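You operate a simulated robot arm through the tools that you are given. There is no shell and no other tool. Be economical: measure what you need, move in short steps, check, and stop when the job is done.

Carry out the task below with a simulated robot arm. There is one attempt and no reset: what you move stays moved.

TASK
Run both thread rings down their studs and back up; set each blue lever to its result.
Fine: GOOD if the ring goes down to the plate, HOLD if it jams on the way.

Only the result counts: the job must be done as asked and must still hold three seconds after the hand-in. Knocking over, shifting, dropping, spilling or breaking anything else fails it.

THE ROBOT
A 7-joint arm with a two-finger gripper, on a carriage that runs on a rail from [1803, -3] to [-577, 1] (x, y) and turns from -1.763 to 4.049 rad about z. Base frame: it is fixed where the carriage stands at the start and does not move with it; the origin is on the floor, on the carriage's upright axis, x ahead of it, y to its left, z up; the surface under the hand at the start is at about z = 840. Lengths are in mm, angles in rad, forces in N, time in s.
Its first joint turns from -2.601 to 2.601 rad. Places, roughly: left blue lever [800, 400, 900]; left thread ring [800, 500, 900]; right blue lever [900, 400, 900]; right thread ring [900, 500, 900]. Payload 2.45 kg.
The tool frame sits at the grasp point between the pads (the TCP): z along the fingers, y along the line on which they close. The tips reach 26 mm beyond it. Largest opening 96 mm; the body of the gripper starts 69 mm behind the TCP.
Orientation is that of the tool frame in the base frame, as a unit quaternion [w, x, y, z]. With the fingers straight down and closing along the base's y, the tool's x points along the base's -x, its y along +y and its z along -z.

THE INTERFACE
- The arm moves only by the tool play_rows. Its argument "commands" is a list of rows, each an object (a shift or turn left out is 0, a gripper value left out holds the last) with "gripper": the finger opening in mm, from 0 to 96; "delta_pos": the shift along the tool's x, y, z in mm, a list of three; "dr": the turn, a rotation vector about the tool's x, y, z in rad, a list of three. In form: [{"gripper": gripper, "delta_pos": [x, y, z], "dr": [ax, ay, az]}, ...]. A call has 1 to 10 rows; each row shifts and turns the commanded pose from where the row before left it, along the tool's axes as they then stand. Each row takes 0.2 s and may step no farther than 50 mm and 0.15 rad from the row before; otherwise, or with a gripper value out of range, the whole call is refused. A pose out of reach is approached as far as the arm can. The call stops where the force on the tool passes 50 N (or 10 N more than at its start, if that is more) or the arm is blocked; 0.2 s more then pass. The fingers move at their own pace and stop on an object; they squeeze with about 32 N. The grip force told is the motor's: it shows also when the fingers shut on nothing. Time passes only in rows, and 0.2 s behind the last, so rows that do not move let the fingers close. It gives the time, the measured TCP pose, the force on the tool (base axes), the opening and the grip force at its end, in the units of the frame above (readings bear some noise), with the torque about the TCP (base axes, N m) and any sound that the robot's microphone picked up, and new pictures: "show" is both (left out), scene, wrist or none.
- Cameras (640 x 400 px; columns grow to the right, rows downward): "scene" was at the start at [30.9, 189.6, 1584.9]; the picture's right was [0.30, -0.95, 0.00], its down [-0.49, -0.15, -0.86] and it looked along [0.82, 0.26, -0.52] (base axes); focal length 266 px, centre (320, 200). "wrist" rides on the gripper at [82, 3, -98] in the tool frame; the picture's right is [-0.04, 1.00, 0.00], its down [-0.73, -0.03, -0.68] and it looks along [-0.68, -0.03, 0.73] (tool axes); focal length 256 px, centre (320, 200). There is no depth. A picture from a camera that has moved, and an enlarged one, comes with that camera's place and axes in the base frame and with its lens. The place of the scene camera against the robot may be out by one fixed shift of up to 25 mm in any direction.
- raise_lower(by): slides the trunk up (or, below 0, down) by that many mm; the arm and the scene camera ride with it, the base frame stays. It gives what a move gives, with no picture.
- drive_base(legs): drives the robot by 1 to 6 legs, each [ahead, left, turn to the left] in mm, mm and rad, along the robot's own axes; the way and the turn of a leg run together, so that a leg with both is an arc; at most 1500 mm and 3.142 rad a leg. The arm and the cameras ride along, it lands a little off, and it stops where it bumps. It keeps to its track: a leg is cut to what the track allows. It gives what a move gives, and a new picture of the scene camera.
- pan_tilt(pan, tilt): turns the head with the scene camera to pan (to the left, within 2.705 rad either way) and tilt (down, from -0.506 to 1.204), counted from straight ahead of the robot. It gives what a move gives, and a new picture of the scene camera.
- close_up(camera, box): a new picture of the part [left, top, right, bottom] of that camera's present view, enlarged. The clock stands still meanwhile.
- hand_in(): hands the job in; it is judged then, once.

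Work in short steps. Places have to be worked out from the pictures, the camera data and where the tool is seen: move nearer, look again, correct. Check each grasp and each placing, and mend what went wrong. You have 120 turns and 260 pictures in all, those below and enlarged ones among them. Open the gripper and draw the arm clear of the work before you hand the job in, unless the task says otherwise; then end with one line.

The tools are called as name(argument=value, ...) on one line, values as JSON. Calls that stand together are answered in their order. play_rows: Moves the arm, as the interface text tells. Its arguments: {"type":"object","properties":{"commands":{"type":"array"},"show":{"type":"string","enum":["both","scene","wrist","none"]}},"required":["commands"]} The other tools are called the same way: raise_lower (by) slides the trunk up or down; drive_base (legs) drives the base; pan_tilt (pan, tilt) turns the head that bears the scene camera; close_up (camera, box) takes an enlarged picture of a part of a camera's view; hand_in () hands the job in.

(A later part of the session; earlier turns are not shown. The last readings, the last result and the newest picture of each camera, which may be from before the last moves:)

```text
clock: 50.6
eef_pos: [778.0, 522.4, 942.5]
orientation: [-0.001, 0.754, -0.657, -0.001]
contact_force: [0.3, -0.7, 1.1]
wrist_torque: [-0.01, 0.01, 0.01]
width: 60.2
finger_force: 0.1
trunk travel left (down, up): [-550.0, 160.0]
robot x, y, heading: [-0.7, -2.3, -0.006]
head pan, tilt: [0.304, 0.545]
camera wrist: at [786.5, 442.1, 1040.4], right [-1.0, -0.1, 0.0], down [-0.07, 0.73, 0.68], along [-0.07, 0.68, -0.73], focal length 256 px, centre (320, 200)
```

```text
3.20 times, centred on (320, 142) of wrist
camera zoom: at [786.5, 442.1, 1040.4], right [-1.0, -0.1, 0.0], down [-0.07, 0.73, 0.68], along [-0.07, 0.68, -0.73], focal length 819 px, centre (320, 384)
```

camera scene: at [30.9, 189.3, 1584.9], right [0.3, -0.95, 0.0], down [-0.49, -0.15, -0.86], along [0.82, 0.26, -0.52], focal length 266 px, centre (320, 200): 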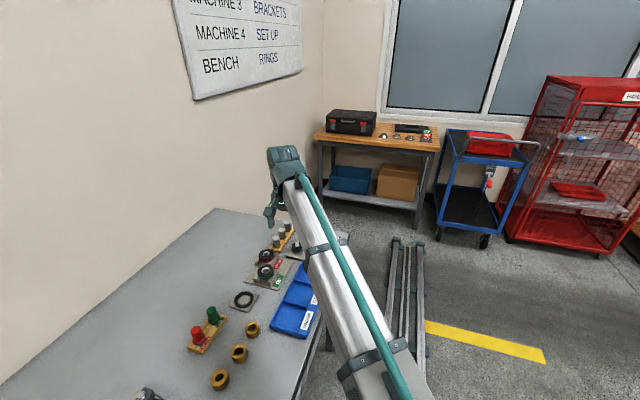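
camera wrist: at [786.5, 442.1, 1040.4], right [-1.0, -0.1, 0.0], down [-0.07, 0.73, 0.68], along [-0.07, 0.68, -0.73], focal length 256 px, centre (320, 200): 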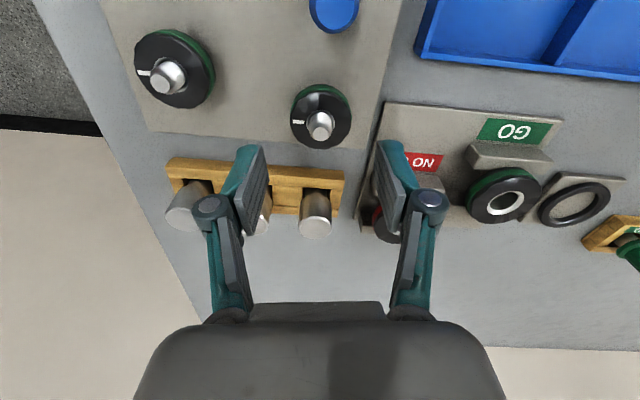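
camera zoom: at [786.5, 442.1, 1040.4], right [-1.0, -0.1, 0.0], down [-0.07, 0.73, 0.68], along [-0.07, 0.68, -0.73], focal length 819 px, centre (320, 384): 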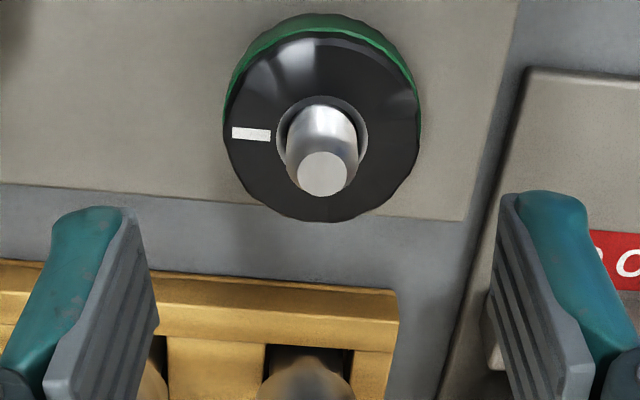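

Left ring is restored with its mark at the start direction. Next I move over the right stud (~862,500), winding back on the way.

play_rows(commands=[{"delta_pos": [15.4, -41.4, 0]}, {"delta_pos": [15.4, -41.4, 0]}, {"dr": [0, 0, -0.15]}, {"dr": [0, 0, -0.15]}, {"dr": [0, 0, -0.15]}, {"dr": [0, 0, -0.15]}, {"dr": [0, 0, -0.15]}, {"dr": [0, 0, -0.15]}, {}], show="wrist")

close_up(camera="wrist", box=[220, 80, 420, 205])

```text
clock: 52.6
eef_pos: [863.4, 502.4, 941.5]
orientation: [0.0, 0.965, -0.263, 0.0]
contact_force: [-0.7, -0.5, 0.2]
wrist_torque: [0.03, 0.01, 0.0]
width: 60.1
finger_force: 0.0
trunk travel left (down, up): [-550.0, 160.0]
robot x, y, heading: [0.5, -1.9, -0.0]
head pan, tilt: [0.304, 0.545]
camera wrist: at [933.1, 459.4, 1039.7], right [-0.54, -0.84, 0.0], down [-0.62, 0.4, 0.68], along [-0.57, 0.37, -0.73], focal length 256 px, centre (320, 200)
```

wrist: 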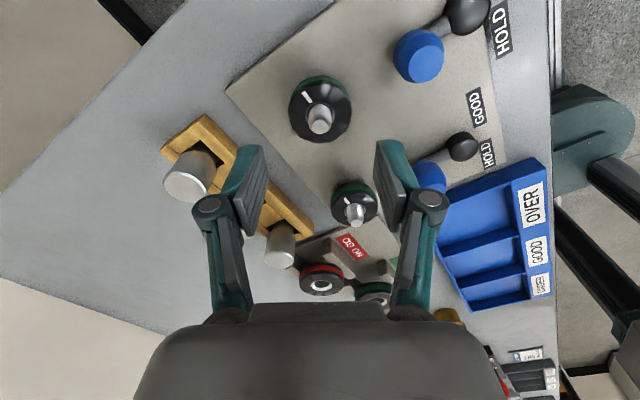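

```text
3.20 times, centred on (320, 142) of wrist
camera zoom: at [933.1, 459.4, 1039.7], right [-0.54, -0.84, 0.0], down [-0.62, 0.4, 0.68], along [-0.57, 0.37, -0.73], focal length 819 px, centre (320, 384)
```

zoom: 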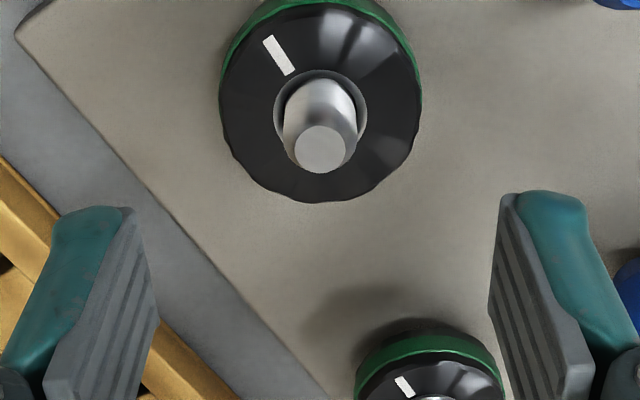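

Stud R is a few mm further toward the camera side; I shift tool +x by 4 mm and re-check.

play_rows(commands=[{"delta_pos": [4, 0, 0]}, {}], show="none")

close_up(camera="wrist", box=[220, 80, 420, 205])

```text
clock: 53.2
eef_pos: [867.3, 499.8, 941.1]
orientation: [0.001, 0.965, -0.264, -0.001]
contact_force: [0.5, 0.9, 0.4]
wrist_torque: [0.01, -0.02, 0.03]
width: 59.8
finger_force: 0.0
trunk travel left (down, up): [-550.0, 160.0]
robot x, y, heading: [2.6, -0.1, -0.003]
head pan, tilt: [0.304, 0.545]
```

```text
3.20 times, centred on (320, 142) of wrist
camera zoom: at [936.2, 457.1, 1039.7], right [-0.54, -0.84, 0.0], down [-0.62, 0.4, 0.68], along [-0.57, 0.37, -0.73], focal length 819 px, centre (320, 384)
```

zoom: 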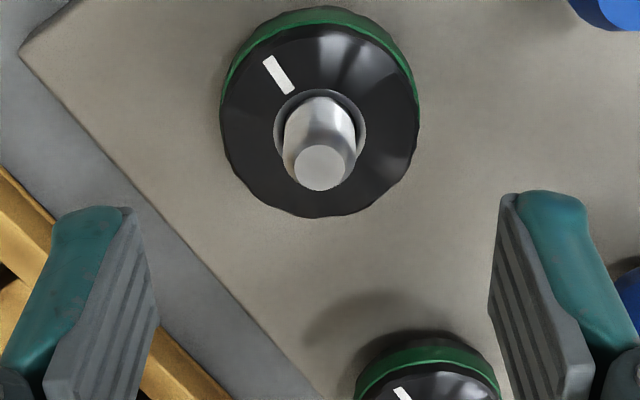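

Centred now. I descend to TCP z≈890, and grip.

play_rows(commands=[{"delta_pos": [0, 0, 20]}, {"delta_pos": [0, 0, 20]}, {"delta_pos": [0, 0, 11]}, {}, {"gripper": 20}, {}, {}], show="wrist")

```text
clock: 54.8
eef_pos: [866.4, 499.9, 890.3]
orientation: [0.0, 0.965, -0.263, 0.0]
contact_force: [-6.5, -7.4, 0.1]
wrist_torque: [-0.17, 0.29, -0.03]
width: 41.3
finger_force: 45.2
trunk travel left (down, up): [-550.0, 160.0]
robot x, y, heading: [-0.0, 0.4, -0.0]
head pan, tilt: [0.304, 0.545]
camera wrist: at [936.9, 456.8, 988.4], right [-0.54, -0.84, 0.0], down [-0.61, 0.4, 0.68], along [-0.57, 0.37, -0.73], focal length 256 px, centre (320, 200)
```

wrist: 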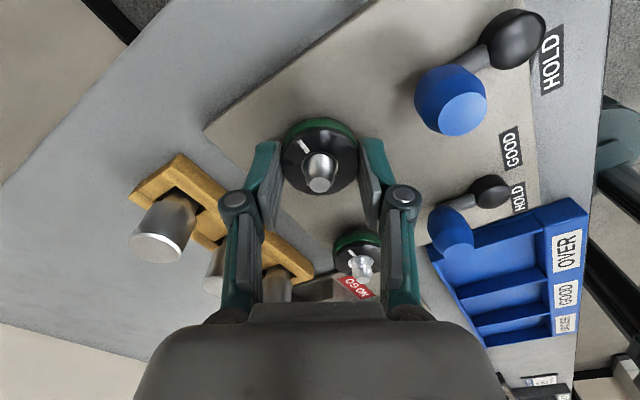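

Gripped. Turn clockwise 20 rows with 0.22 mm/row descent.

play_rows(commands=[{"delta_pos": [0, 0.6, 0.22], "dr": [0, 0, 0.15]}, {"delta_pos": [0, 0, 0.22], "dr": [0, 0, 0.15]}, {"delta_pos": [0, 0, 0.22], "dr": [0, 0, 0.15]}, {"delta_pos": [0, 0, 0.22], "dr": [0, 0, 0.15]}, {"delta_pos": [0, 0, 0.22], "dr": [0, 0, 0.15]}, {"delta_pos": [0, 0, 0.22], "dr": [0, 0, 0.15]}, {"delta_pos": [0, 0, 0.22], "dr": [0, 0, 0.15]}, {"delta_pos": [0, 0, 0.22], "dr": [0, 0, 0.15]}, {"delta_pos": [0, 0, 0.22], "dr": [0, 0, 0.15]}, {"delta_pos": [0, 0, 0.22], "dr": [0, 0, 0.15]}], show="wrist")

play_rows(commands=[{"delta_pos": [0, 0, 0.22], "dr": [0, 0, 0.15]}, {"delta_pos": [0, 0, 0.22], "dr": [0, 0, 0.15]}, {"delta_pos": [0, 0, 0.22], "dr": [0, 0, 0.15]}, {"delta_pos": [0, 0, 0.22], "dr": [0, 0, 0.15]}, {"delta_pos": [0, 0, 0.22], "dr": [0, 0, 0.15]}, {"delta_pos": [0, 0, 0.22], "dr": [0, 0, 0.15]}, {"delta_pos": [0, 0, 0.22], "dr": [0, 0, 0.15]}, {"delta_pos": [0, 0, 0.22], "dr": [0, 0, 0.15]}, {"delta_pos": [0, 0, 0.22], "dr": [0, 0, 0.15]}, {"delta_pos": [0, 0, 0.22], "dr": [0, 0, 0.15]}], show="wrist")

```text
clock: 57.0
eef_pos: [869.9, 499.8, 887.2]
orientation: [0.002, -0.525, 0.851, 0.0]
contact_force: [26.6, 6.4, 2.9]
wrist_torque: [-0.63, -0.28, 0.02]
width: 41.3
finger_force: 45.4
trunk travel left (down, up): [-550.0, 160.0]
robot x, y, heading: [-1.9, -1.3, 0.001]
head pan, tilt: [0.304, 0.545]
camera wrist: at [830.8, 429.9, 984.9], right [-0.87, 0.49, 0.0], down [0.35, 0.64, 0.68], along [0.33, 0.6, -0.73], focal length 256 px, centre (320, 200)
```

wrist: 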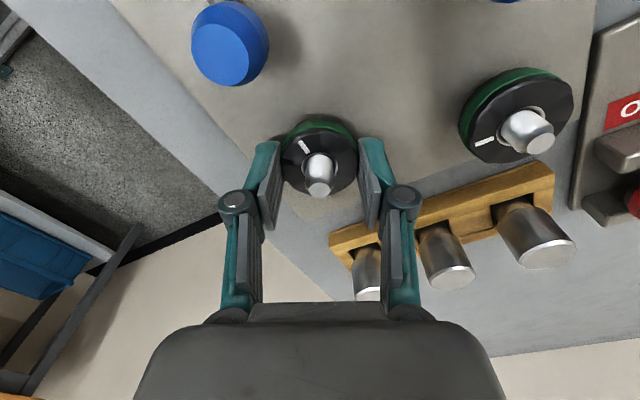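

```text
clock: 59.2
eef_pos: [871.1, 498.5, 883.8]
orientation: [0.002, 0.197, 0.98, 0.0]
contact_force: [29.4, -9.7, -7.3]
wrist_torque: [-0.23, -1.16, 0.01]
width: 41.3
finger_force: 44.9
trunk travel left (down, up): [-550.0, 160.0]
robot x, y, heading: [1.7, -0.8, 0.002]
head pan, tilt: [0.304, 0.545]
camera wrist: at [796.6, 534.2, 982.2], right [0.42, 0.91, 0.0], down [0.66, -0.31, 0.68], along [0.62, -0.29, -0.73], focal length 256 px, centre (320, 200)
```

wrist: 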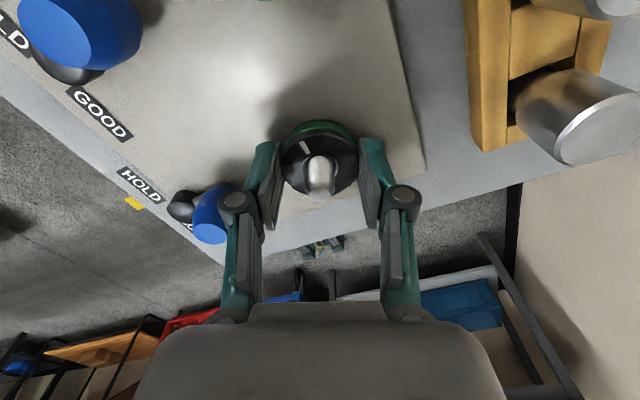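

Turning freely; I add a lateral correction (+x 2.5 mm) and continue.

play_rows(commands=[{"delta_pos": [-1.3, 0.1, 0.22], "dr": [0, 0, 0.15]}, {"delta_pos": [-1.2, 0.1, 0.22], "dr": [0, 0, 0.15]}, {"delta_pos": [0, 0, 0.23], "dr": [0, 0, 0.15]}, {"delta_pos": [0, 0, 0.23], "dr": [0, 0, 0.15]}, {"delta_pos": [0, 0, 0.23], "dr": [0, 0, 0.15]}, {"delta_pos": [0, 0, 0.23], "dr": [0, 0, 0.15]}, {"delta_pos": [0, 0, 0.23], "dr": [0, 0, 0.15]}, {"delta_pos": [0, 0, 0.23], "dr": [0, 0, 0.15]}], show="wrist")

```text
clock: 61.0
eef_pos: [868.9, 502.4, 884.5]
orientation: [-0.001, 0.714, 0.7, 0.001]
contact_force: [11.4, 9.8, -4.5]
wrist_torque: [0.39, -0.31, 0.75]
width: 41.3
finger_force: 44.7
trunk travel left (down, up): [-550.0, 160.0]
robot x, y, heading: [-0.6, 0.7, 0.006]
head pan, tilt: [0.304, 0.545]
camera wrist: at [875.0, 584.9, 982.6], right [1.0, -0.06, 0.0], down [-0.04, -0.74, 0.68], along [-0.04, -0.67, -0.74], focal length 256 px, centre (320, 200)
```

wrist: 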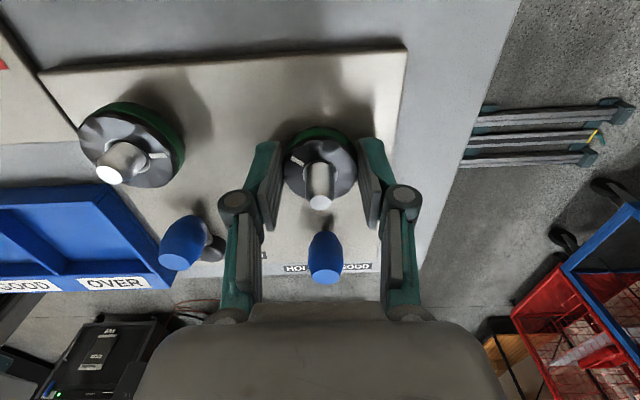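

The ring stopped again with torque 0.75. I look closely to judge the gap to the plate.

close_up(camera="wrist", box=[220, 80, 420, 205])

close_up(camera="scene", box=[260, 205, 340, 255])

```text
3.20 times, centred on (320, 142) of wrist
camera zoom: at [875.0, 584.9, 982.6], right [1.0, -0.06, 0.0], down [-0.04, -0.74, 0.68], along [-0.04, -0.67, -0.74], focal length 819 px, centre (320, 384)
```

zoom: 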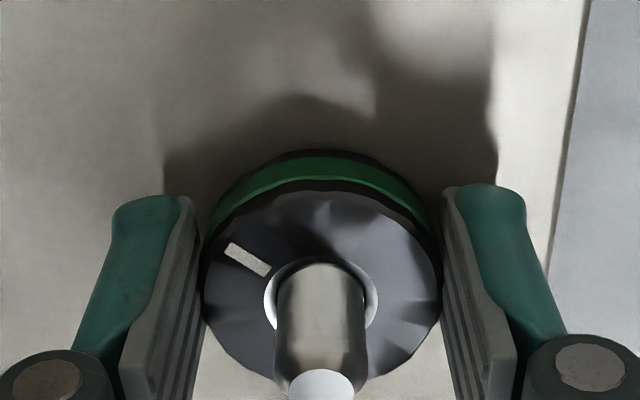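

```text
8.00 times, centred on (300, 230) of scene
camera zoom: at [32.3, 190.8, 1584.8], right [0.3, -0.95, 0.0], down [-0.49, -0.16, -0.86], along [0.82, 0.26, -0.52], focal length 2127 px, centre (480, -40)
```

zoom: 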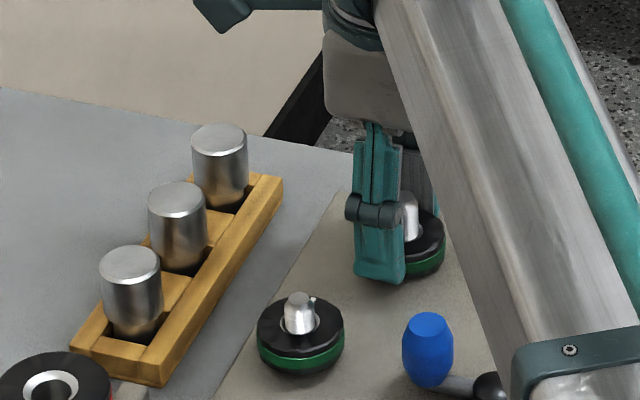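

Both rings stopped after about the same travel, so I need the precise gap. Enlarging the scene view on both rings.

close_up(camera="scene", box=[288, 236, 308, 256])

close_up(camera="scene", box=[302, 224, 322, 244])

```text
16.00 times, centred on (298, 246) of scene
camera zoom: at [32.3, 190.8, 1584.8], right [0.3, -0.95, 0.0], down [-0.49, -0.16, -0.86], along [0.82, 0.26, -0.52], focal length 4255 px, centre (672, -536)
```

zoom: 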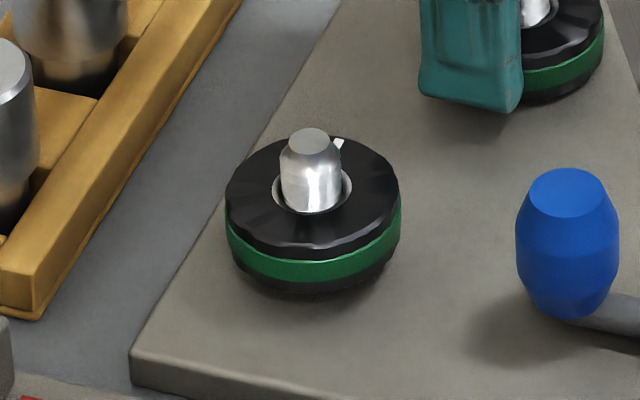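

```text
16.00 times, centred on (312, 234) of scene
camera zoom: at [32.3, 190.8, 1584.8], right [0.3, -0.95, 0.0], down [-0.49, -0.16, -0.86], along [0.82, 0.26, -0.52], focal length 4255 px, centre (448, -344)
```

zoom: 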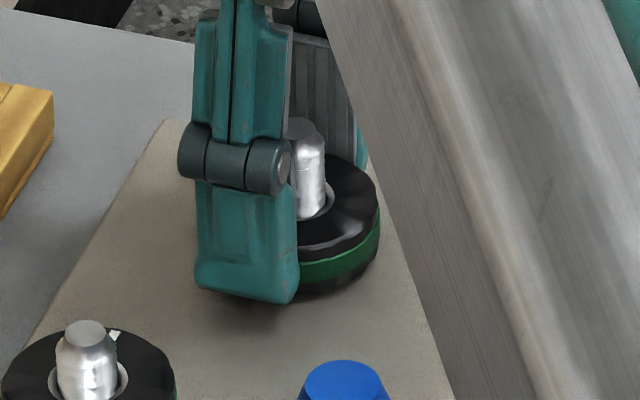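

Re-measuring: the lower black collar has a smaller radius, so the ring is ~19–20 mm thick. That means L at stop (top 868.3, plate 848) was actually on the plate. I must probe R's top at its stop the same way.

play_rows(commands=[{"gripper": 60}, {}, {"delta_pos": [0, 0, -20]}, {"gripper": 24}, {}, {}], show="none")

close_up(camera="wrist", box=[220, 80, 420, 205])

```text
clock: 62.4
eef_pos: [869.7, 499.0, 903.9]
orientation: [-0.001, 0.714, 0.7, 0.0]
contact_force: [0.3, 0.2, 0.0]
wrist_torque: [-0.02, -0.01, 0.01]
width: 23.9
finger_force: 0.0
trunk travel left (down, up): [-550.0, 160.0]
robot x, y, heading: [-1.6, -4.3, 0.002]
head pan, tilt: [0.304, 0.545]
```

```text
3.20 times, centred on (320, 142) of wrist
camera zoom: at [875.5, 582.1, 1003.0], right [1.0, -0.06, 0.0], down [-0.04, -0.73, 0.68], along [-0.04, -0.68, -0.73], focal length 819 px, centre (320, 384)
```

zoom: 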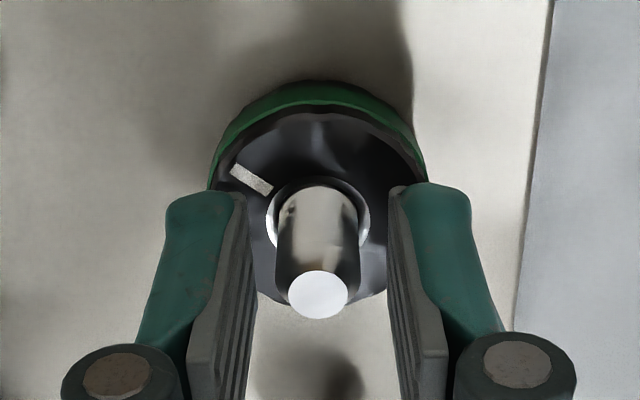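

play_rows(commands=[{"delta_pos": [0, 0, 5]}, {}], show="none")

play_rows(commands=[{"delta_pos": [0, 0, 1]}, {}], show="none")

play_rows(commands=[{"delta_pos": [0, 0, 1]}, {}], show="none")

play_rows(commands=[{"delta_pos": [0, 0, 1]}, {}], show="none")

play_rows(commands=[{"delta_pos": [0, 0, 1]}, {}], show="none")

```text
clock: 63.0
eef_pos: [871.4, 499.5, 900.1]
orientation: [-0.001, 0.714, 0.7, -0.001]
contact_force: [0.4, 0.2, -0.2]
wrist_torque: [0.0, -0.01, 0.02]
width: 23.8
finger_force: 0.1
trunk travel left (down, up): [-550.0, 160.0]
robot x, y, heading: [4.2, -0.2, -0.0]
head pan, tilt: [0.304, 0.545]
```

```text
clock: 63.6
eef_pos: [868.5, 499.5, 898.3]
orientation: [-0.001, 0.714, 0.7, 0.001]
contact_force: [0.2, -0.6, 0.3]
wrist_torque: [0.01, 0.0, -0.01]
width: 23.9
finger_force: 0.0
trunk travel left (down, up): [-550.0, 160.0]
robot x, y, heading: [0.6, 1.8, 0.003]
head pan, tilt: [0.304, 0.545]
```

```text
clock: 64.2
eef_pos: [869.7, 499.5, 898.4]
orientation: [0.0, 0.714, 0.7, 0.0]
contact_force: [0.6, 0.0, -0.3]
wrist_torque: [-0.02, -0.02, -0.05]
width: 23.9
finger_force: 0.1
trunk travel left (down, up): [-550.0, 160.0]
robot x, y, heading: [2.4, 0.4, -0.0]
head pan, tilt: [0.304, 0.545]
```

```text
clock: 64.8
eef_pos: [869.2, 499.9, 897.5]
orientation: [-0.001, 0.714, 0.7, 0.001]
contact_force: [0.8, 0.3, 0.7]
wrist_torque: [0.0, -0.01, -0.01]
width: 24.0
finger_force: 0.0
trunk travel left (down, up): [-550.0, 160.0]
robot x, y, heading: [-0.2, -0.5, 0.001]
head pan, tilt: [0.304, 0.545]
```

```text
clock: 65.4
eef_pos: [868.9, 498.5, 895.5]
orientation: [-0.001, 0.713, 0.701, 0.001]
contact_force: [0.2, 0.8, -0.3]
wrist_torque: [0.02, 0.02, 0.0]
width: 24.0
finger_force: 0.1
trunk travel left (down, up): [-550.0, 160.0]
robot x, y, heading: [-2.9, 1.8, 0.004]
head pan, tilt: [0.304, 0.545]
```

play_rows(commands=[{"delta_pos": [0, 0, 1]}, {}], show="none")

play_rows(commands=[{"delta_pos": [0, 0, 1]}, {}], show="none")

play_rows(commands=[{"delta_pos": [0, 0, 1]}, {}], show="none")

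play_rows(commands=[{}], show="wrist")

```text
clock: 66.0
eef_pos: [869.7, 498.3, 895.5]
orientation: [0.0, 0.714, 0.7, 0.001]
contact_force: [1.7, 1.9, 5.0]
wrist_torque: [0.04, -0.06, -0.03]
width: 24.0
finger_force: 0.1
trunk travel left (down, up): [-550.0, 160.0]
robot x, y, heading: [1.5, 2.9, -0.002]
head pan, tilt: [0.304, 0.545]
```

```text
clock: 66.6
eef_pos: [869.3, 499.1, 896.7]
orientation: [0.0, 0.714, 0.7, 0.0]
contact_force: [2.2, 1.1, 12.8]
wrist_torque: [-0.01, -0.18, 0.01]
width: 25.2
finger_force: 0.4
trunk travel left (down, up): [-550.0, 160.0]
robot x, y, heading: [-0.7, 1.7, -0.001]
head pan, tilt: [0.304, 0.545]
```

```text
clock: 67.2
eef_pos: [868.8, 498.6, 894.3]
orientation: [0.0, 0.714, 0.7, 0.002]
contact_force: [4.9, 4.4, 23.2]
wrist_torque: [0.03, -0.41, 0.01]
width: 24.9
finger_force: 0.6
trunk travel left (down, up): [-550.0, 160.0]
robot x, y, heading: [-3.0, 1.9, 0.003]
head pan, tilt: [0.304, 0.545]
```

```text
clock: 67.6
eef_pos: [867.6, 499.3, 894.0]
orientation: [0.0, 0.714, 0.7, 0.003]
contact_force: [5.5, 4.9, 25.4]
wrist_torque: [0.13, -0.44, 0.02]
width: 25.0
finger_force: 0.7
trunk travel left (down, up): [-550.0, 160.0]
robot x, y, heading: [-2.4, 2.1, -0.002]
head pan, tilt: [0.304, 0.545]
camera wrist: at [873.0, 580.8, 993.1], right [1.0, -0.06, 0.0], down [-0.04, -0.73, 0.68], along [-0.04, -0.68, -0.74], focal length 256 px, centre (320, 200)
```

wrist: 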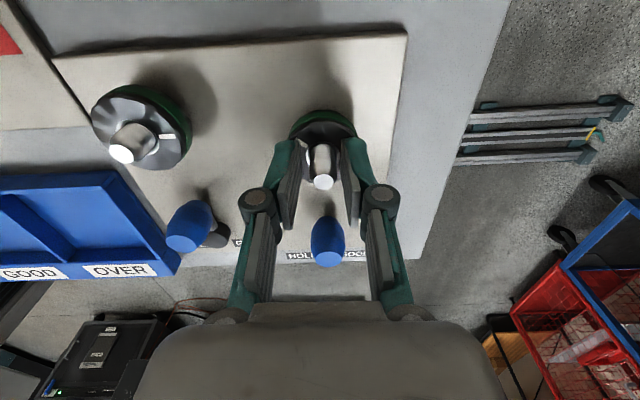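

R's ring top at stop (~868.9) is nearly the same as L's (~868). I lift the arm clear and compare R (down) and L (up) directly in an enlarged scene view.

play_rows(commands=[{"delta_pos": [0, 0, -40]}, {"delta_pos": [0, 0, -45], "gripper": 60}, {"delta_pos": [0, 0, -45]}, {"delta_pos": [40, 0, -20]}, {"delta_pos": [45, 0, -10]}, {"delta_pos": [45, 0, -10]}, {}], show="scene")

close_up(camera="scene", box=[290, 220, 330, 260])

```text
clock: 69.2
eef_pos: [866.8, 621.7, 1060.9]
orientation: [-0.001, 0.714, 0.7, 0.001]
contact_force: [0.1, 0.8, 0.1]
wrist_torque: [-0.04, 0.01, 0.0]
width: 59.8
finger_force: 0.0
out of reach, approached as far as the arm can: row 6
trunk travel left (down, up): [-550.0, 160.0]
robot x, y, heading: [3.6, -0.0, 0.002]
head pan, tilt: [0.304, 0.545]
camera scene: at [31.0, 190.0, 1584.8], right [0.3, -0.95, 0.0], down [-0.49, -0.15, -0.86], along [0.82, 0.26, -0.52], focal length 266 px, centre (320, 200)
```

scene: 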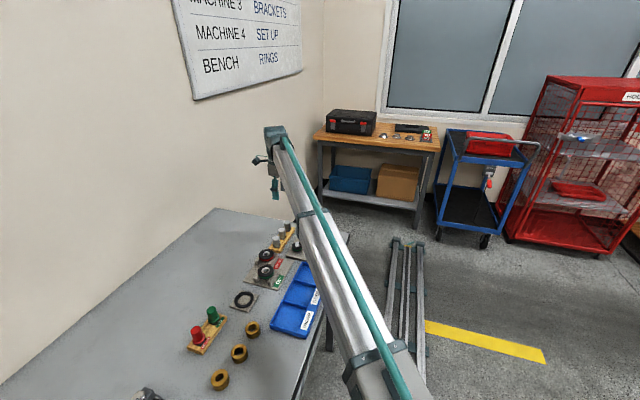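

```text
10.00 times, centred on (310, 240) of scene
camera zoom: at [31.0, 190.0, 1584.8], right [0.3, -0.95, 0.0], down [-0.49, -0.15, -0.86], along [0.82, 0.26, -0.52], focal length 2659 px, centre (420, -200)
```

zoom: 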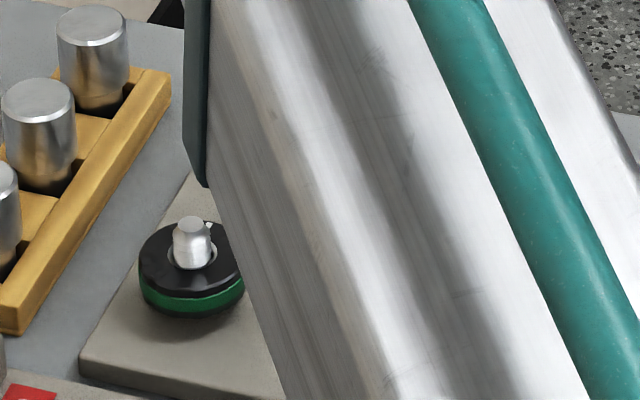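

The arm blocks that view. Instead I'll use the wrist camera at a grazing angle: rotate back to yaw ≈0, retreat toward the robot, and tilt the tool.

play_rows(commands=[{"gripper": 96, "dr": [0, 0, -0.15]}, {"dr": [0, 0, -0.15]}, {"dr": [0, 0, -0.15]}, {"dr": [0, 0, -0.15]}, {"dr": [0, 0, -0.15]}, {"dr": [0, 0, -0.15]}, {"dr": [0, 0, -0.15]}, {"dr": [0, 0, -0.15]}, {"dr": [0, 0, -0.15]}, {"dr": [0, 0, -0.15]}], show="none")

play_rows(commands=[{"delta_pos": [25, -38, 0], "dr": [0, 0, -0.09]}, {"delta_pos": [25, -38, 0]}, {"delta_pos": [25, -38, 0]}, {"delta_pos": [25, -38, 0]}, {"delta_pos": [20, 0, 0], "dr": [0, -0.13, 0]}, {"dr": [0, -0.13, 0]}, {"dr": [0, -0.13, 0]}, {"dr": [0, -0.13, 0]}, {"dr": [0, -0.13, 0]}, {}], show="wrist")

```text
clock: 71.4
eef_pos: [864.9, 622.7, 1061.6]
orientation: [0.001, 0.045, 0.999, 0.001]
contact_force: [-0.9, 0.0, -1.0]
wrist_torque: [0.0, 0.0, 0.0]
width: 96.1
finger_force: 0.0
trunk travel left (down, up): [-550.0, 160.0]
robot x, y, heading: [0.9, 0.8, 0.0]
head pan, tilt: [0.304, 0.545]
```

```text
clock: 73.6
eef_pos: [743.4, 475.6, 1062.2]
orientation: [0.32, 0.001, 0.947, 0.0]
contact_force: [0.3, 0.2, -0.4]
wrist_torque: [0.0, 0.0, -0.04]
width: 96.0
finger_force: 0.1
trunk travel left (down, up): [-550.0, 160.0]
robot x, y, heading: [2.4, -1.0, 0.0]
head pan, tilt: [0.304, 0.545]
camera wrist: at [618.8, 480.0, 1091.1], right [0.03, 1.0, 0.03], down [0.17, -0.03, 0.98], along [0.98, -0.03, -0.17], focal length 256 px, centre (320, 200)
```

wrist: 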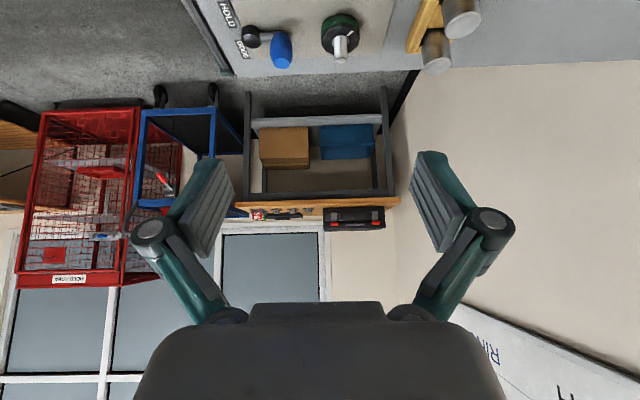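

play_rows(commands=[{"delta_pos": [19.7, 0, 25.9]}, {"delta_pos": [19.7, 0, 25.9]}, {"delta_pos": [19.7, 0, 25.9]}, {"delta_pos": [19.7, 0, 25.9]}, {}], show="wrist")

close_up(camera="wrist", box=[220, 20, 460, 170])

```text
clock: 74.8
eef_pos: [742.4, 473.9, 931.1]
orientation: [0.319, 0.001, 0.948, 0.001]
contact_force: [0.1, -0.3, 0.9]
wrist_torque: [0.01, 0.02, 0.0]
width: 96.0
finger_force: 0.1
trunk travel left (down, up): [-550.0, 160.0]
robot x, y, heading: [0.7, -1.7, -0.003]
head pan, tilt: [0.304, 0.545]
camera wrist: at [619.2, 478.2, 959.7], right [0.03, 1.0, 0.03], down [0.17, -0.03, 0.98], along [0.98, -0.03, -0.17], focal length 256 px, centre (320, 200)
```

wrist: 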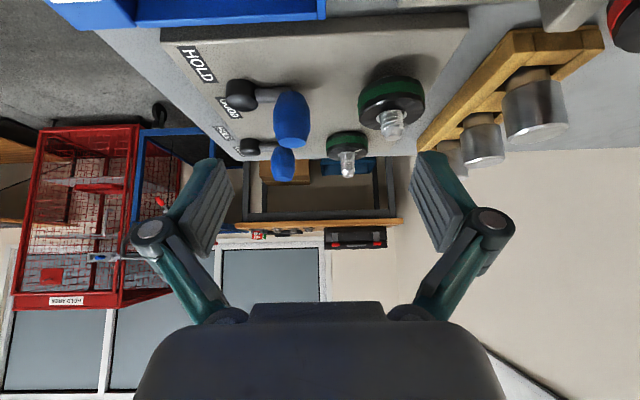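

```text
2.67 times, centred on (340, 95) of wrist
camera zoom: at [619.2, 478.2, 959.7], right [0.03, 1.0, 0.03], down [0.17, -0.03, 0.98], along [0.98, -0.03, -0.17], focal length 683 px, centre (267, 480)
```

zoom: 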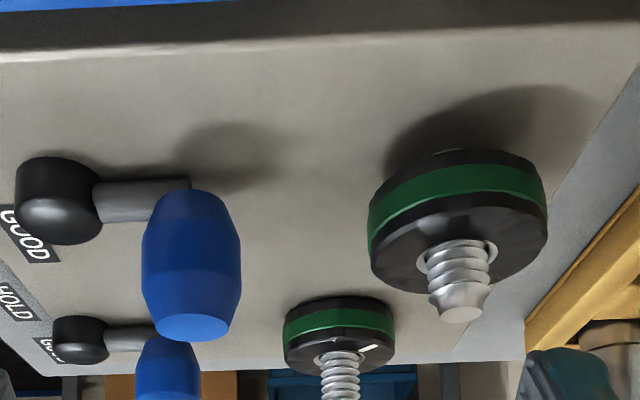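

Great grazing view (upside-down). Zoom on the right ring.

close_up(camera="wrist", box=[318, 120, 378, 160])

close_up(camera="wrist", box=[345, 60, 435, 120])

```text
10.00 times, centred on (348, 140) of wrist
camera zoom: at [619.2, 478.2, 959.7], right [0.03, 1.0, 0.03], down [0.17, -0.03, 0.98], along [0.98, -0.03, -0.17], focal length 2560 px, centre (40, 800)
```

zoom: 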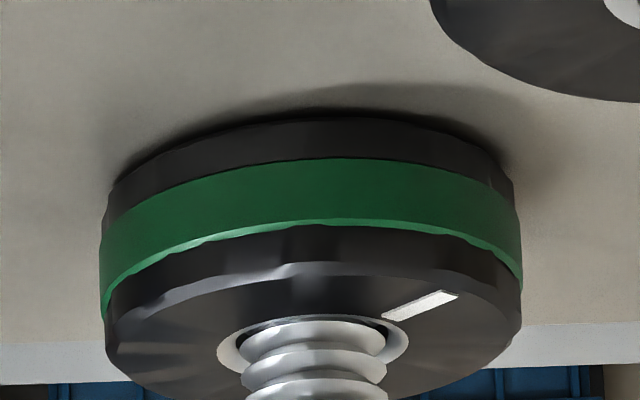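

```text
6.67 times, centred on (390, 90) of wrist
camera zoom: at [619.2, 478.2, 959.7], right [0.03, 1.0, 0.03], down [0.17, -0.03, 0.98], along [0.98, -0.03, -0.17], focal length 1707 px, centre (-147, 933)
```

zoom: 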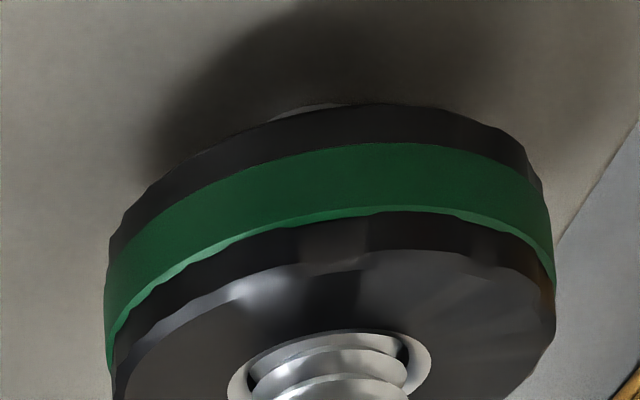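

Ring thickness looks ~14.5 mm while top-to-plate probing gave ~20–21 mm, so a gap of ~6 mm or a hidden collar may exist. I zoom on the light sliver under the left ring.

close_up(camera="wrist", box=[378, 65, 408, 85])

close_up(camera="wrist", box=[333, 125, 363, 145])

```text
16.00 times, centred on (393, 75) of wrist
camera zoom: at [619.2, 478.2, 959.7], right [0.03, 1.0, 0.03], down [0.17, -0.03, 0.98], along [0.98, -0.03, -0.17], focal length 4096 px, centre (-848, 2200)
```

zoom: 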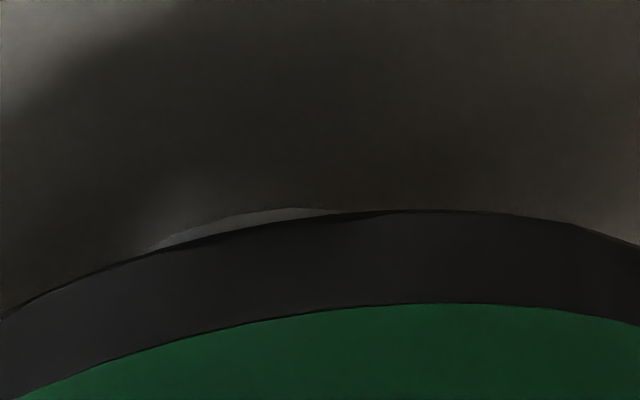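

```text
16.00 times, centred on (348, 135) of wrist
camera zoom: at [619.2, 478.2, 959.7], right [0.03, 1.0, 0.03], down [0.17, -0.03, 0.98], along [0.98, -0.03, -0.17], focal length 4096 px, centre (-128, 1240)
```

zoom: 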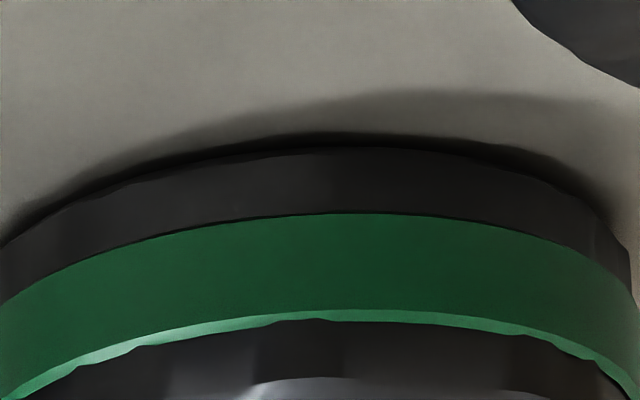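

A lower, more grazing look will decide it: shift back 60 mm and down 30 mm.

play_rows(commands=[{"delta_pos": [24, -4, -18]}, {"delta_pos": [24, -4, -18]}, {"delta_pos": [9, 0, 12]}, {"delta_pos": [9, 0, 12]}, {}], show="wrist")

close_up(camera="wrist", box=[318, 130, 378, 170])

close_up(camera="wrist", box=[345, 95, 405, 135])

```text
clock: 76.0
eef_pos: [682.3, 467.0, 900.6]
orientation: [0.319, 0.001, 0.948, 0.0]
contact_force: [-0.1, -0.8, 0.5]
wrist_torque: [0.0, 0.02, -0.01]
width: 95.9
finger_force: 0.0
trunk travel left (down, up): [-550.0, 160.0]
robot x, y, heading: [-3.0, -0.7, -0.003]
head pan, tilt: [0.304, 0.545]
camera wrist: at [558.1, 472.2, 929.0], right [0.03, 1.0, 0.03], down [0.17, -0.03, 0.98], along [0.98, -0.03, -0.17], focal length 256 px, centre (320, 200)
```

wrist: 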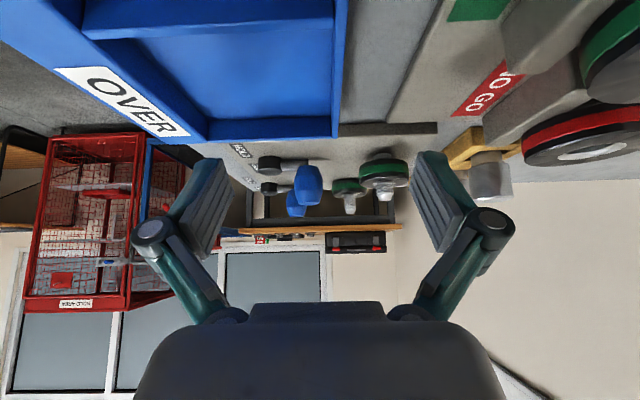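

```text
10.00 times, centred on (348, 150) of wrist
camera zoom: at [558.1, 472.2, 929.0], right [0.03, 1.0, 0.03], down [0.17, -0.03, 0.98], along [0.98, -0.03, -0.17], focal length 2560 px, centre (40, 700)
```

zoom: 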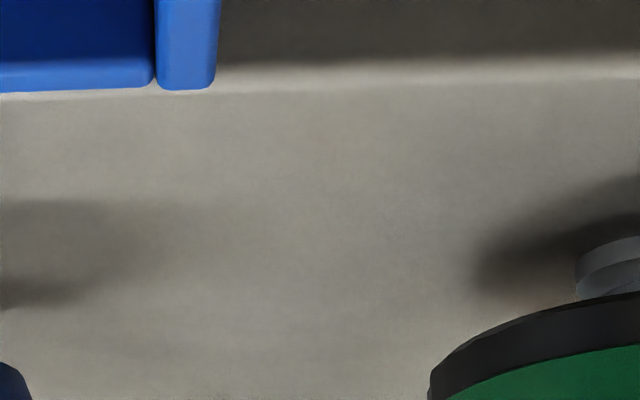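

```text
10.00 times, centred on (375, 115) of wrist
camera zoom: at [558.1, 472.2, 929.0], right [0.03, 1.0, 0.03], down [0.17, -0.03, 0.98], along [0.98, -0.03, -0.17], focal length 2560 px, centre (-230, 1050)
```

zoom: 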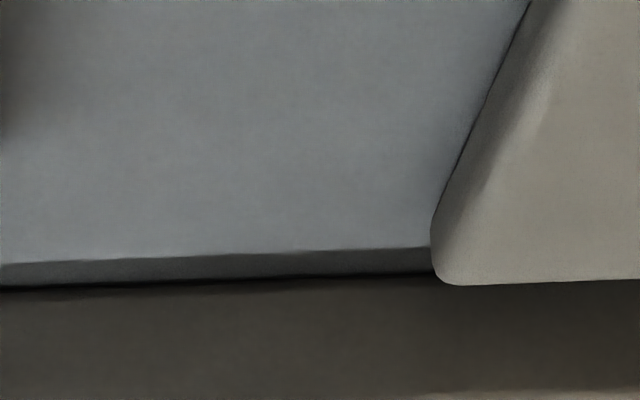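

close_up(camera="wrist", box=[325, 145, 415, 205])

close_up(camera="wrist", box=[330, 165, 369, 191])

```text
6.67 times, centred on (370, 175) of wrist
camera zoom: at [558.1, 472.2, 929.0], right [0.03, 1.0, 0.03], down [0.17, -0.03, 0.98], along [0.98, -0.03, -0.17], focal length 1707 px, centre (-13, 367)
```

zoom: 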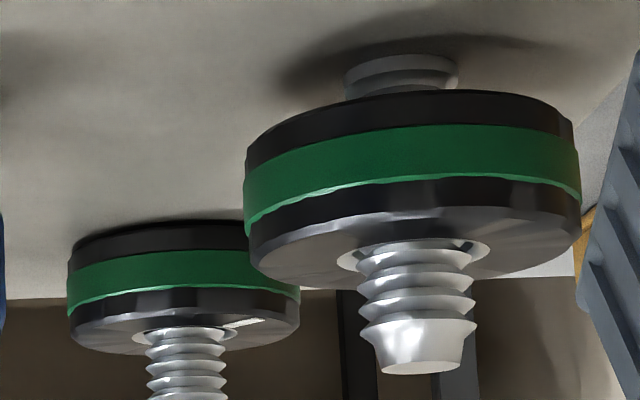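

```text
15.38 times, centred on (350, 178) of wrist
camera zoom: at [558.1, 472.2, 929.0], right [0.03, 1.0, 0.03], down [0.17, -0.03, 0.98], along [0.98, -0.03, -0.17], focal length 3938 px, centre (-134, 538)
```

zoom: 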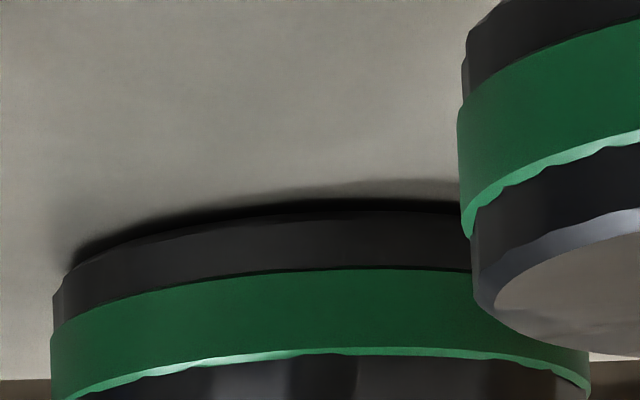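

Clear result: the right ring is seated on the plate (tight contact, no stud visible beneath), while the left, now raised, shows ~10 mm gap. Both rings stopped at the same mark angle (~140°, 3.84 rad) and the same top height, so L also reached the plate: both GOOD. Next I return over R to run it back up.

play_rows(commands=[{"delta_pos": [-20, 0, -27]}, {"delta_pos": [-20, 0, -27], "gripper": 60}, {"dr": [0, 0.13, 0]}, {"dr": [0, 0.13, 0]}, {"dr": [0, 0.13, 0]}, {"dr": [0, 0.13, 0]}, {"dr": [0, 0.13, 0]}, {}], show="none")

play_rows(commands=[{"delta_pos": [-46.8, 8, 0]}, {"delta_pos": [-46.8, 8, 0]}, {"delta_pos": [-46.8, 8, 0]}, {"delta_pos": [-46.8, 8, 0]}, {"dr": [0, 0, 0.15]}, {"dr": [0, 0, 0.15]}, {"dr": [0, 0, 0.15]}, {"dr": [0, 0, 0.15]}, {"dr": [0, 0, 0.15]}, {"dr": [0, 0, 0.15]}], show="none")

play_rows(commands=[{"dr": [0, 0, 0.15]}, {"dr": [0, 0, 0.15]}, {"dr": [0, 0, 0.15]}, {"dr": [0, 0, 0.15]}, {"dr": [0, 0, 0.15]}, {"dr": [0, 0, 0.15]}, {"dr": [0, 0, 0.15]}, {"dr": [0, 0, 0.15]}, {"dr": [0, 0, 0.15]}, {}], show="wrist")

```text
clock: 77.8
eef_pos: [681.9, 466.9, 967.0]
orientation: [-0.001, 0.001, 1.0, 0.001]
contact_force: [-0.2, 0.2, -0.4]
wrist_torque: [-0.01, -0.02, -0.01]
width: 59.8
finger_force: 0.1
trunk travel left (down, up): [-550.0, 160.0]
robot x, y, heading: [1.6, 2.7, 0.002]
head pan, tilt: [0.304, 0.545]
```

```text
clock: 80.0
eef_pos: [870.0, 499.5, 968.0]
orientation: [-0.002, 0.438, 0.899, 0.001]
contact_force: [-0.2, 0.3, 0.3]
wrist_torque: [0.02, 0.03, 0.01]
width: 60.1
finger_force: 0.1
trunk travel left (down, up): [-550.0, 160.0]
robot x, y, heading: [-3.3, -0.3, 0.001]
head pan, tilt: [0.304, 0.545]
```

```text
clock: 82.2
eef_pos: [869.3, 498.8, 967.1]
orientation: [-0.001, 0.903, 0.43, 0.0]
contact_force: [-0.1, 0.2, 0.5]
wrist_torque: [-0.03, -0.02, 0.03]
width: 60.0
finger_force: 0.0
trunk travel left (down, up): [-550.0, 160.0]
robot x, y, heading: [-1.2, -0.4, -0.003]
head pan, tilt: [0.304, 0.545]
camera wrist: at [924.0, 561.5, 1065.9], right [0.75, -0.66, 0.0], down [-0.48, -0.55, 0.68], along [-0.45, -0.51, -0.73], focal length 256 px, centre (320, 200)
```

wrist: 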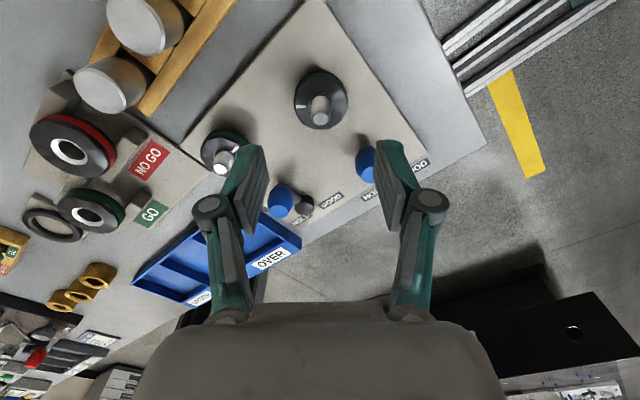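

Descend around the right ring and grip.

play_rows(commands=[{"delta_pos": [0, 0, 35]}, {"delta_pos": [0, 0, 25]}, {"delta_pos": [0, 0, 15]}, {"delta_pos": [0, 0, 9]}, {}, {"gripper": 20}, {}, {}], show="wrist")

```text
clock: 84.0
eef_pos: [868.1, 498.9, 883.7]
orientation: [0.0, 0.903, 0.43, 0.001]
contact_force: [5.5, -2.1, 1.7]
wrist_torque: [-0.01, -0.28, 0.01]
width: 41.4
finger_force: 45.4
trunk travel left (down, up): [-550.0, 160.0]
robot x, y, heading: [-0.6, 2.1, -0.002]
head pan, tilt: [0.304, 0.545]
camera wrist: at [923.9, 561.2, 982.3], right [0.75, -0.66, 0.0], down [-0.48, -0.55, 0.68], along [-0.45, -0.51, -0.73], focal length 256 px, centre (320, 200)
```

wrist: 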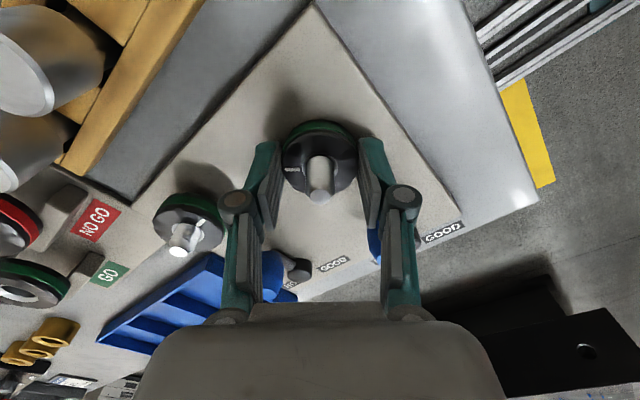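

Run it up: 10 + 10 rows counter-clockwise with 0.32 mm/row rise.

play_rows(commands=[{"delta_pos": [0, 0.4, -0.3], "dr": [0, 0, -0.15]}, {"delta_pos": [0, 0, -0.32], "dr": [0, 0, -0.15]}, {"delta_pos": [0, 0, -0.32], "dr": [0, 0, -0.15]}, {"delta_pos": [0, 0, -0.32], "dr": [0, 0, -0.15]}, {"delta_pos": [0, 0, -0.32], "dr": [0, 0, -0.15]}, {"delta_pos": [0, 0, -0.32], "dr": [0, 0, -0.15]}, {"delta_pos": [0, 0, -0.32], "dr": [0, 0, -0.15]}, {"delta_pos": [0, 0, -0.32], "dr": [0, 0, -0.15]}, {"delta_pos": [0, 0, -0.32], "dr": [0, 0, -0.15]}, {"delta_pos": [0, 0, -0.32], "dr": [0, 0, -0.15]}], show="none")

play_rows(commands=[{"delta_pos": [0, 0, -0.32], "dr": [0, 0, -0.15]}, {"delta_pos": [0, 0, -0.32], "dr": [0, 0, -0.15]}, {"delta_pos": [0, 0, -0.32], "dr": [0, 0, -0.15]}, {"delta_pos": [0, 0, -0.32], "dr": [0, 0, -0.15]}, {"delta_pos": [0, 0, -0.32], "dr": [0, 0, -0.15]}, {"delta_pos": [0, 0, -0.32], "dr": [0, 0, -0.15]}, {"delta_pos": [0, 0, -0.32], "dr": [0, 0, -0.15]}, {"delta_pos": [0, 0, -0.32], "dr": [0, 0, -0.15]}], show="wrist")

```text
clock: 86.2
eef_pos: [868.9, 498.0, 886.4]
orientation: [0.0, 0.365, 0.931, 0.001]
contact_force: [8.9, 2.3, 2.4]
wrist_torque: [0.16, -0.05, -0.01]
width: 41.2
finger_force: 44.8
trunk travel left (down, up): [-550.0, 160.0]
robot x, y, heading: [-2.5, 2.2, 0.001]
head pan, tilt: [0.304, 0.545]
```

```text
clock: 88.0
eef_pos: [868.3, 497.3, 889.9]
orientation: [0.0, -0.223, 0.975, 0.001]
contact_force: [14.6, 6.4, 7.6]
wrist_torque: [-0.05, 0.32, 0.0]
width: 41.4
finger_force: 45.7
trunk travel left (down, up): [-550.0, 160.0]
robot x, y, heading: [5.0, 1.9, 0.003]
head pan, tilt: [0.304, 0.545]
camera wrist: at [795.2, 467.3, 987.5], right [-0.4, 0.92, 0.0], down [0.67, 0.29, 0.68], along [0.62, 0.27, -0.73], focal length 256 px, centre (320, 200)
```

wrist: 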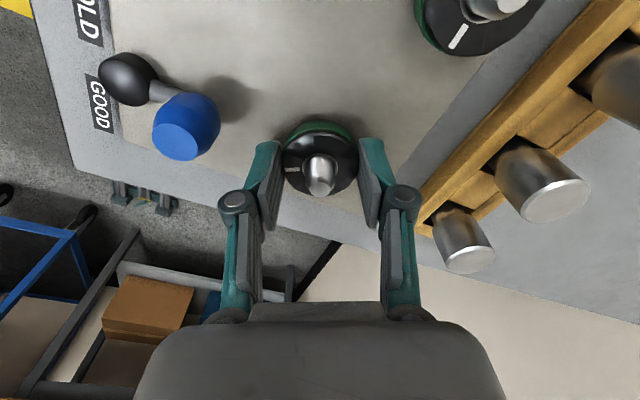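

play_rows(commands=[{"delta_pos": [0, 0.4, -0.32], "dr": [0, 0, -0.15]}, {"delta_pos": [0, 0, -0.32], "dr": [0, 0, -0.15]}, {"delta_pos": [0, 0, -0.32], "dr": [0, 0, -0.15]}, {"delta_pos": [0, 0, -0.32], "dr": [0, 0, -0.15]}, {"delta_pos": [0, 0, -0.32], "dr": [0, 0, -0.15]}, {"delta_pos": [0, 0, -0.32], "dr": [0, 0, -0.15]}, {"delta_pos": [0, 0, -0.32], "dr": [0, 0, -0.15]}, {"delta_pos": [0, 0, -0.32], "dr": [0, 0, -0.15]}], show="wrist")

close_up(camera="wrist", box=[240, 60, 560, 260])

```text
clock: 89.8
eef_pos: [868.7, 497.0, 891.2]
orientation: [0.001, 0.734, -0.679, 0.0]
contact_force: [9.0, -2.8, 7.9]
wrist_torque: [-0.01, -0.21, -0.4]
width: 41.3
finger_force: 45.7
trunk travel left (down, up): [-550.0, 160.0]
robot x, y, heading: [-1.0, 1.3, -0.003]
head pan, tilt: [0.304, 0.545]
camera wrist: at [873.4, 417.6, 989.7], right [-1.0, -0.04, 0.0], down [-0.03, 0.73, 0.68], along [-0.03, 0.68, -0.73], focal length 256 px, centre (320, 200)
```

wrist: 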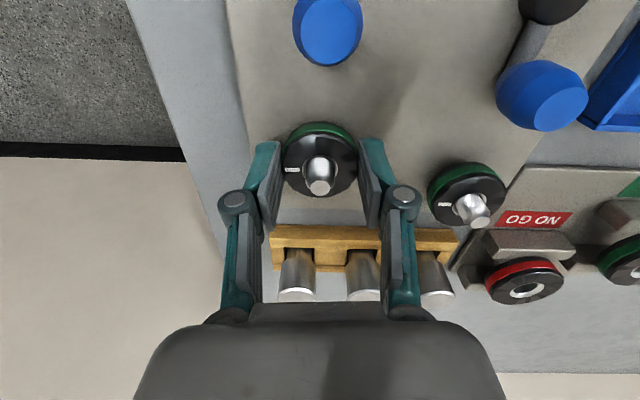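

```text
2.00 times, centred on (400, 160) of wrist
camera zoom: at [873.4, 417.6, 989.7], right [-1.0, -0.04, 0.0], down [-0.03, 0.73, 0.68], along [-0.03, 0.68, -0.73], focal length 512 px, centre (160, 280)
```

zoom: 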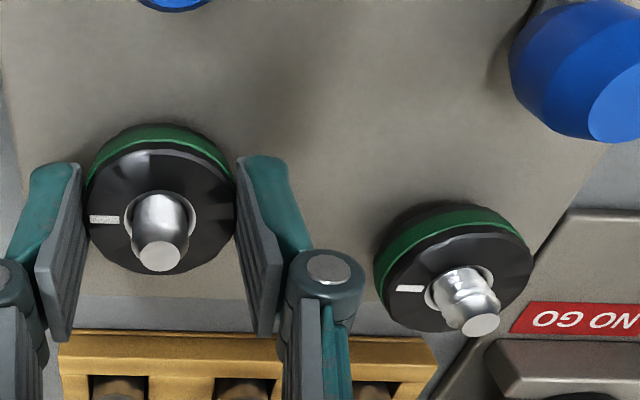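

Right ring is fully up (upper stop felt, mark parallel to the left one). Release, lift, and go over the left blue handle with fingers closing along x.

play_rows(commands=[{"gripper": 60}, {}, {"delta_pos": [0, 0, -25]}, {"delta_pos": [0, 0, -30]}, {"delta_pos": [21, 45, 0]}, {"delta_pos": [17, 44, 0], "gripper": 45}, {}], show="wrist")

close_up(camera="wrist", box=[220, 80, 420, 205])

```text
clock: 91.4
eef_pos: [783.0, 453.7, 944.9]
orientation: [0.0, 0.734, -0.68, -0.001]
contact_force: [-0.1, 0.7, 1.2]
wrist_torque: [0.0, 0.02, 0.02]
width: 45.1
finger_force: 0.0
trunk travel left (down, up): [-550.0, 160.0]
robot x, y, heading: [4.0, 1.5, 0.0]
head pan, tilt: [0.304, 0.545]
camera wrist: at [786.9, 373.8, 1043.5], right [-1.0, -0.04, 0.0], down [-0.03, 0.73, 0.68], along [-0.03, 0.68, -0.73], focal length 256 px, centre (320, 200)
```

wrist: 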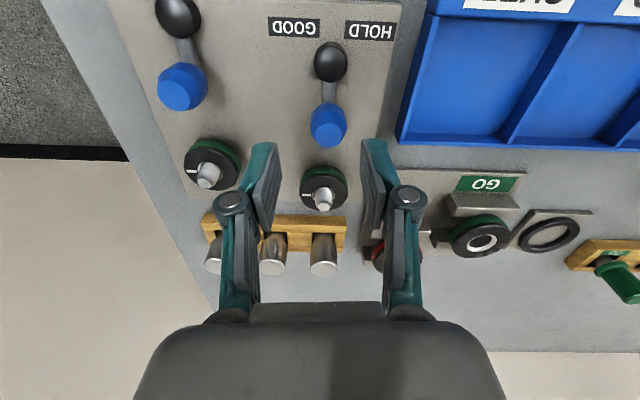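

```text
3.20 times, centred on (320, 142) of wrist
camera zoom: at [786.9, 373.8, 1043.5], right [-1.0, -0.04, 0.0], down [-0.03, 0.73, 0.68], along [-0.03, 0.68, -0.73], focal length 819 px, centre (320, 384)
```

zoom: 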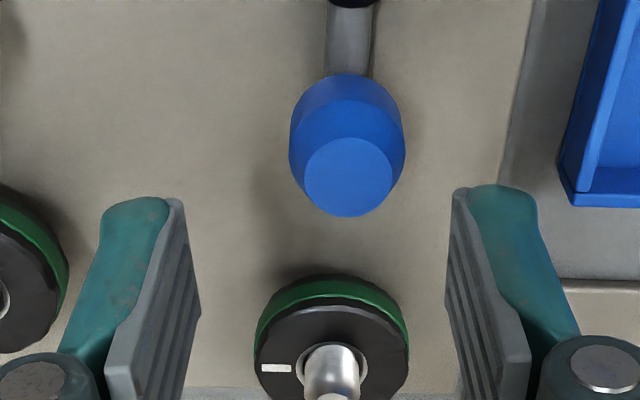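

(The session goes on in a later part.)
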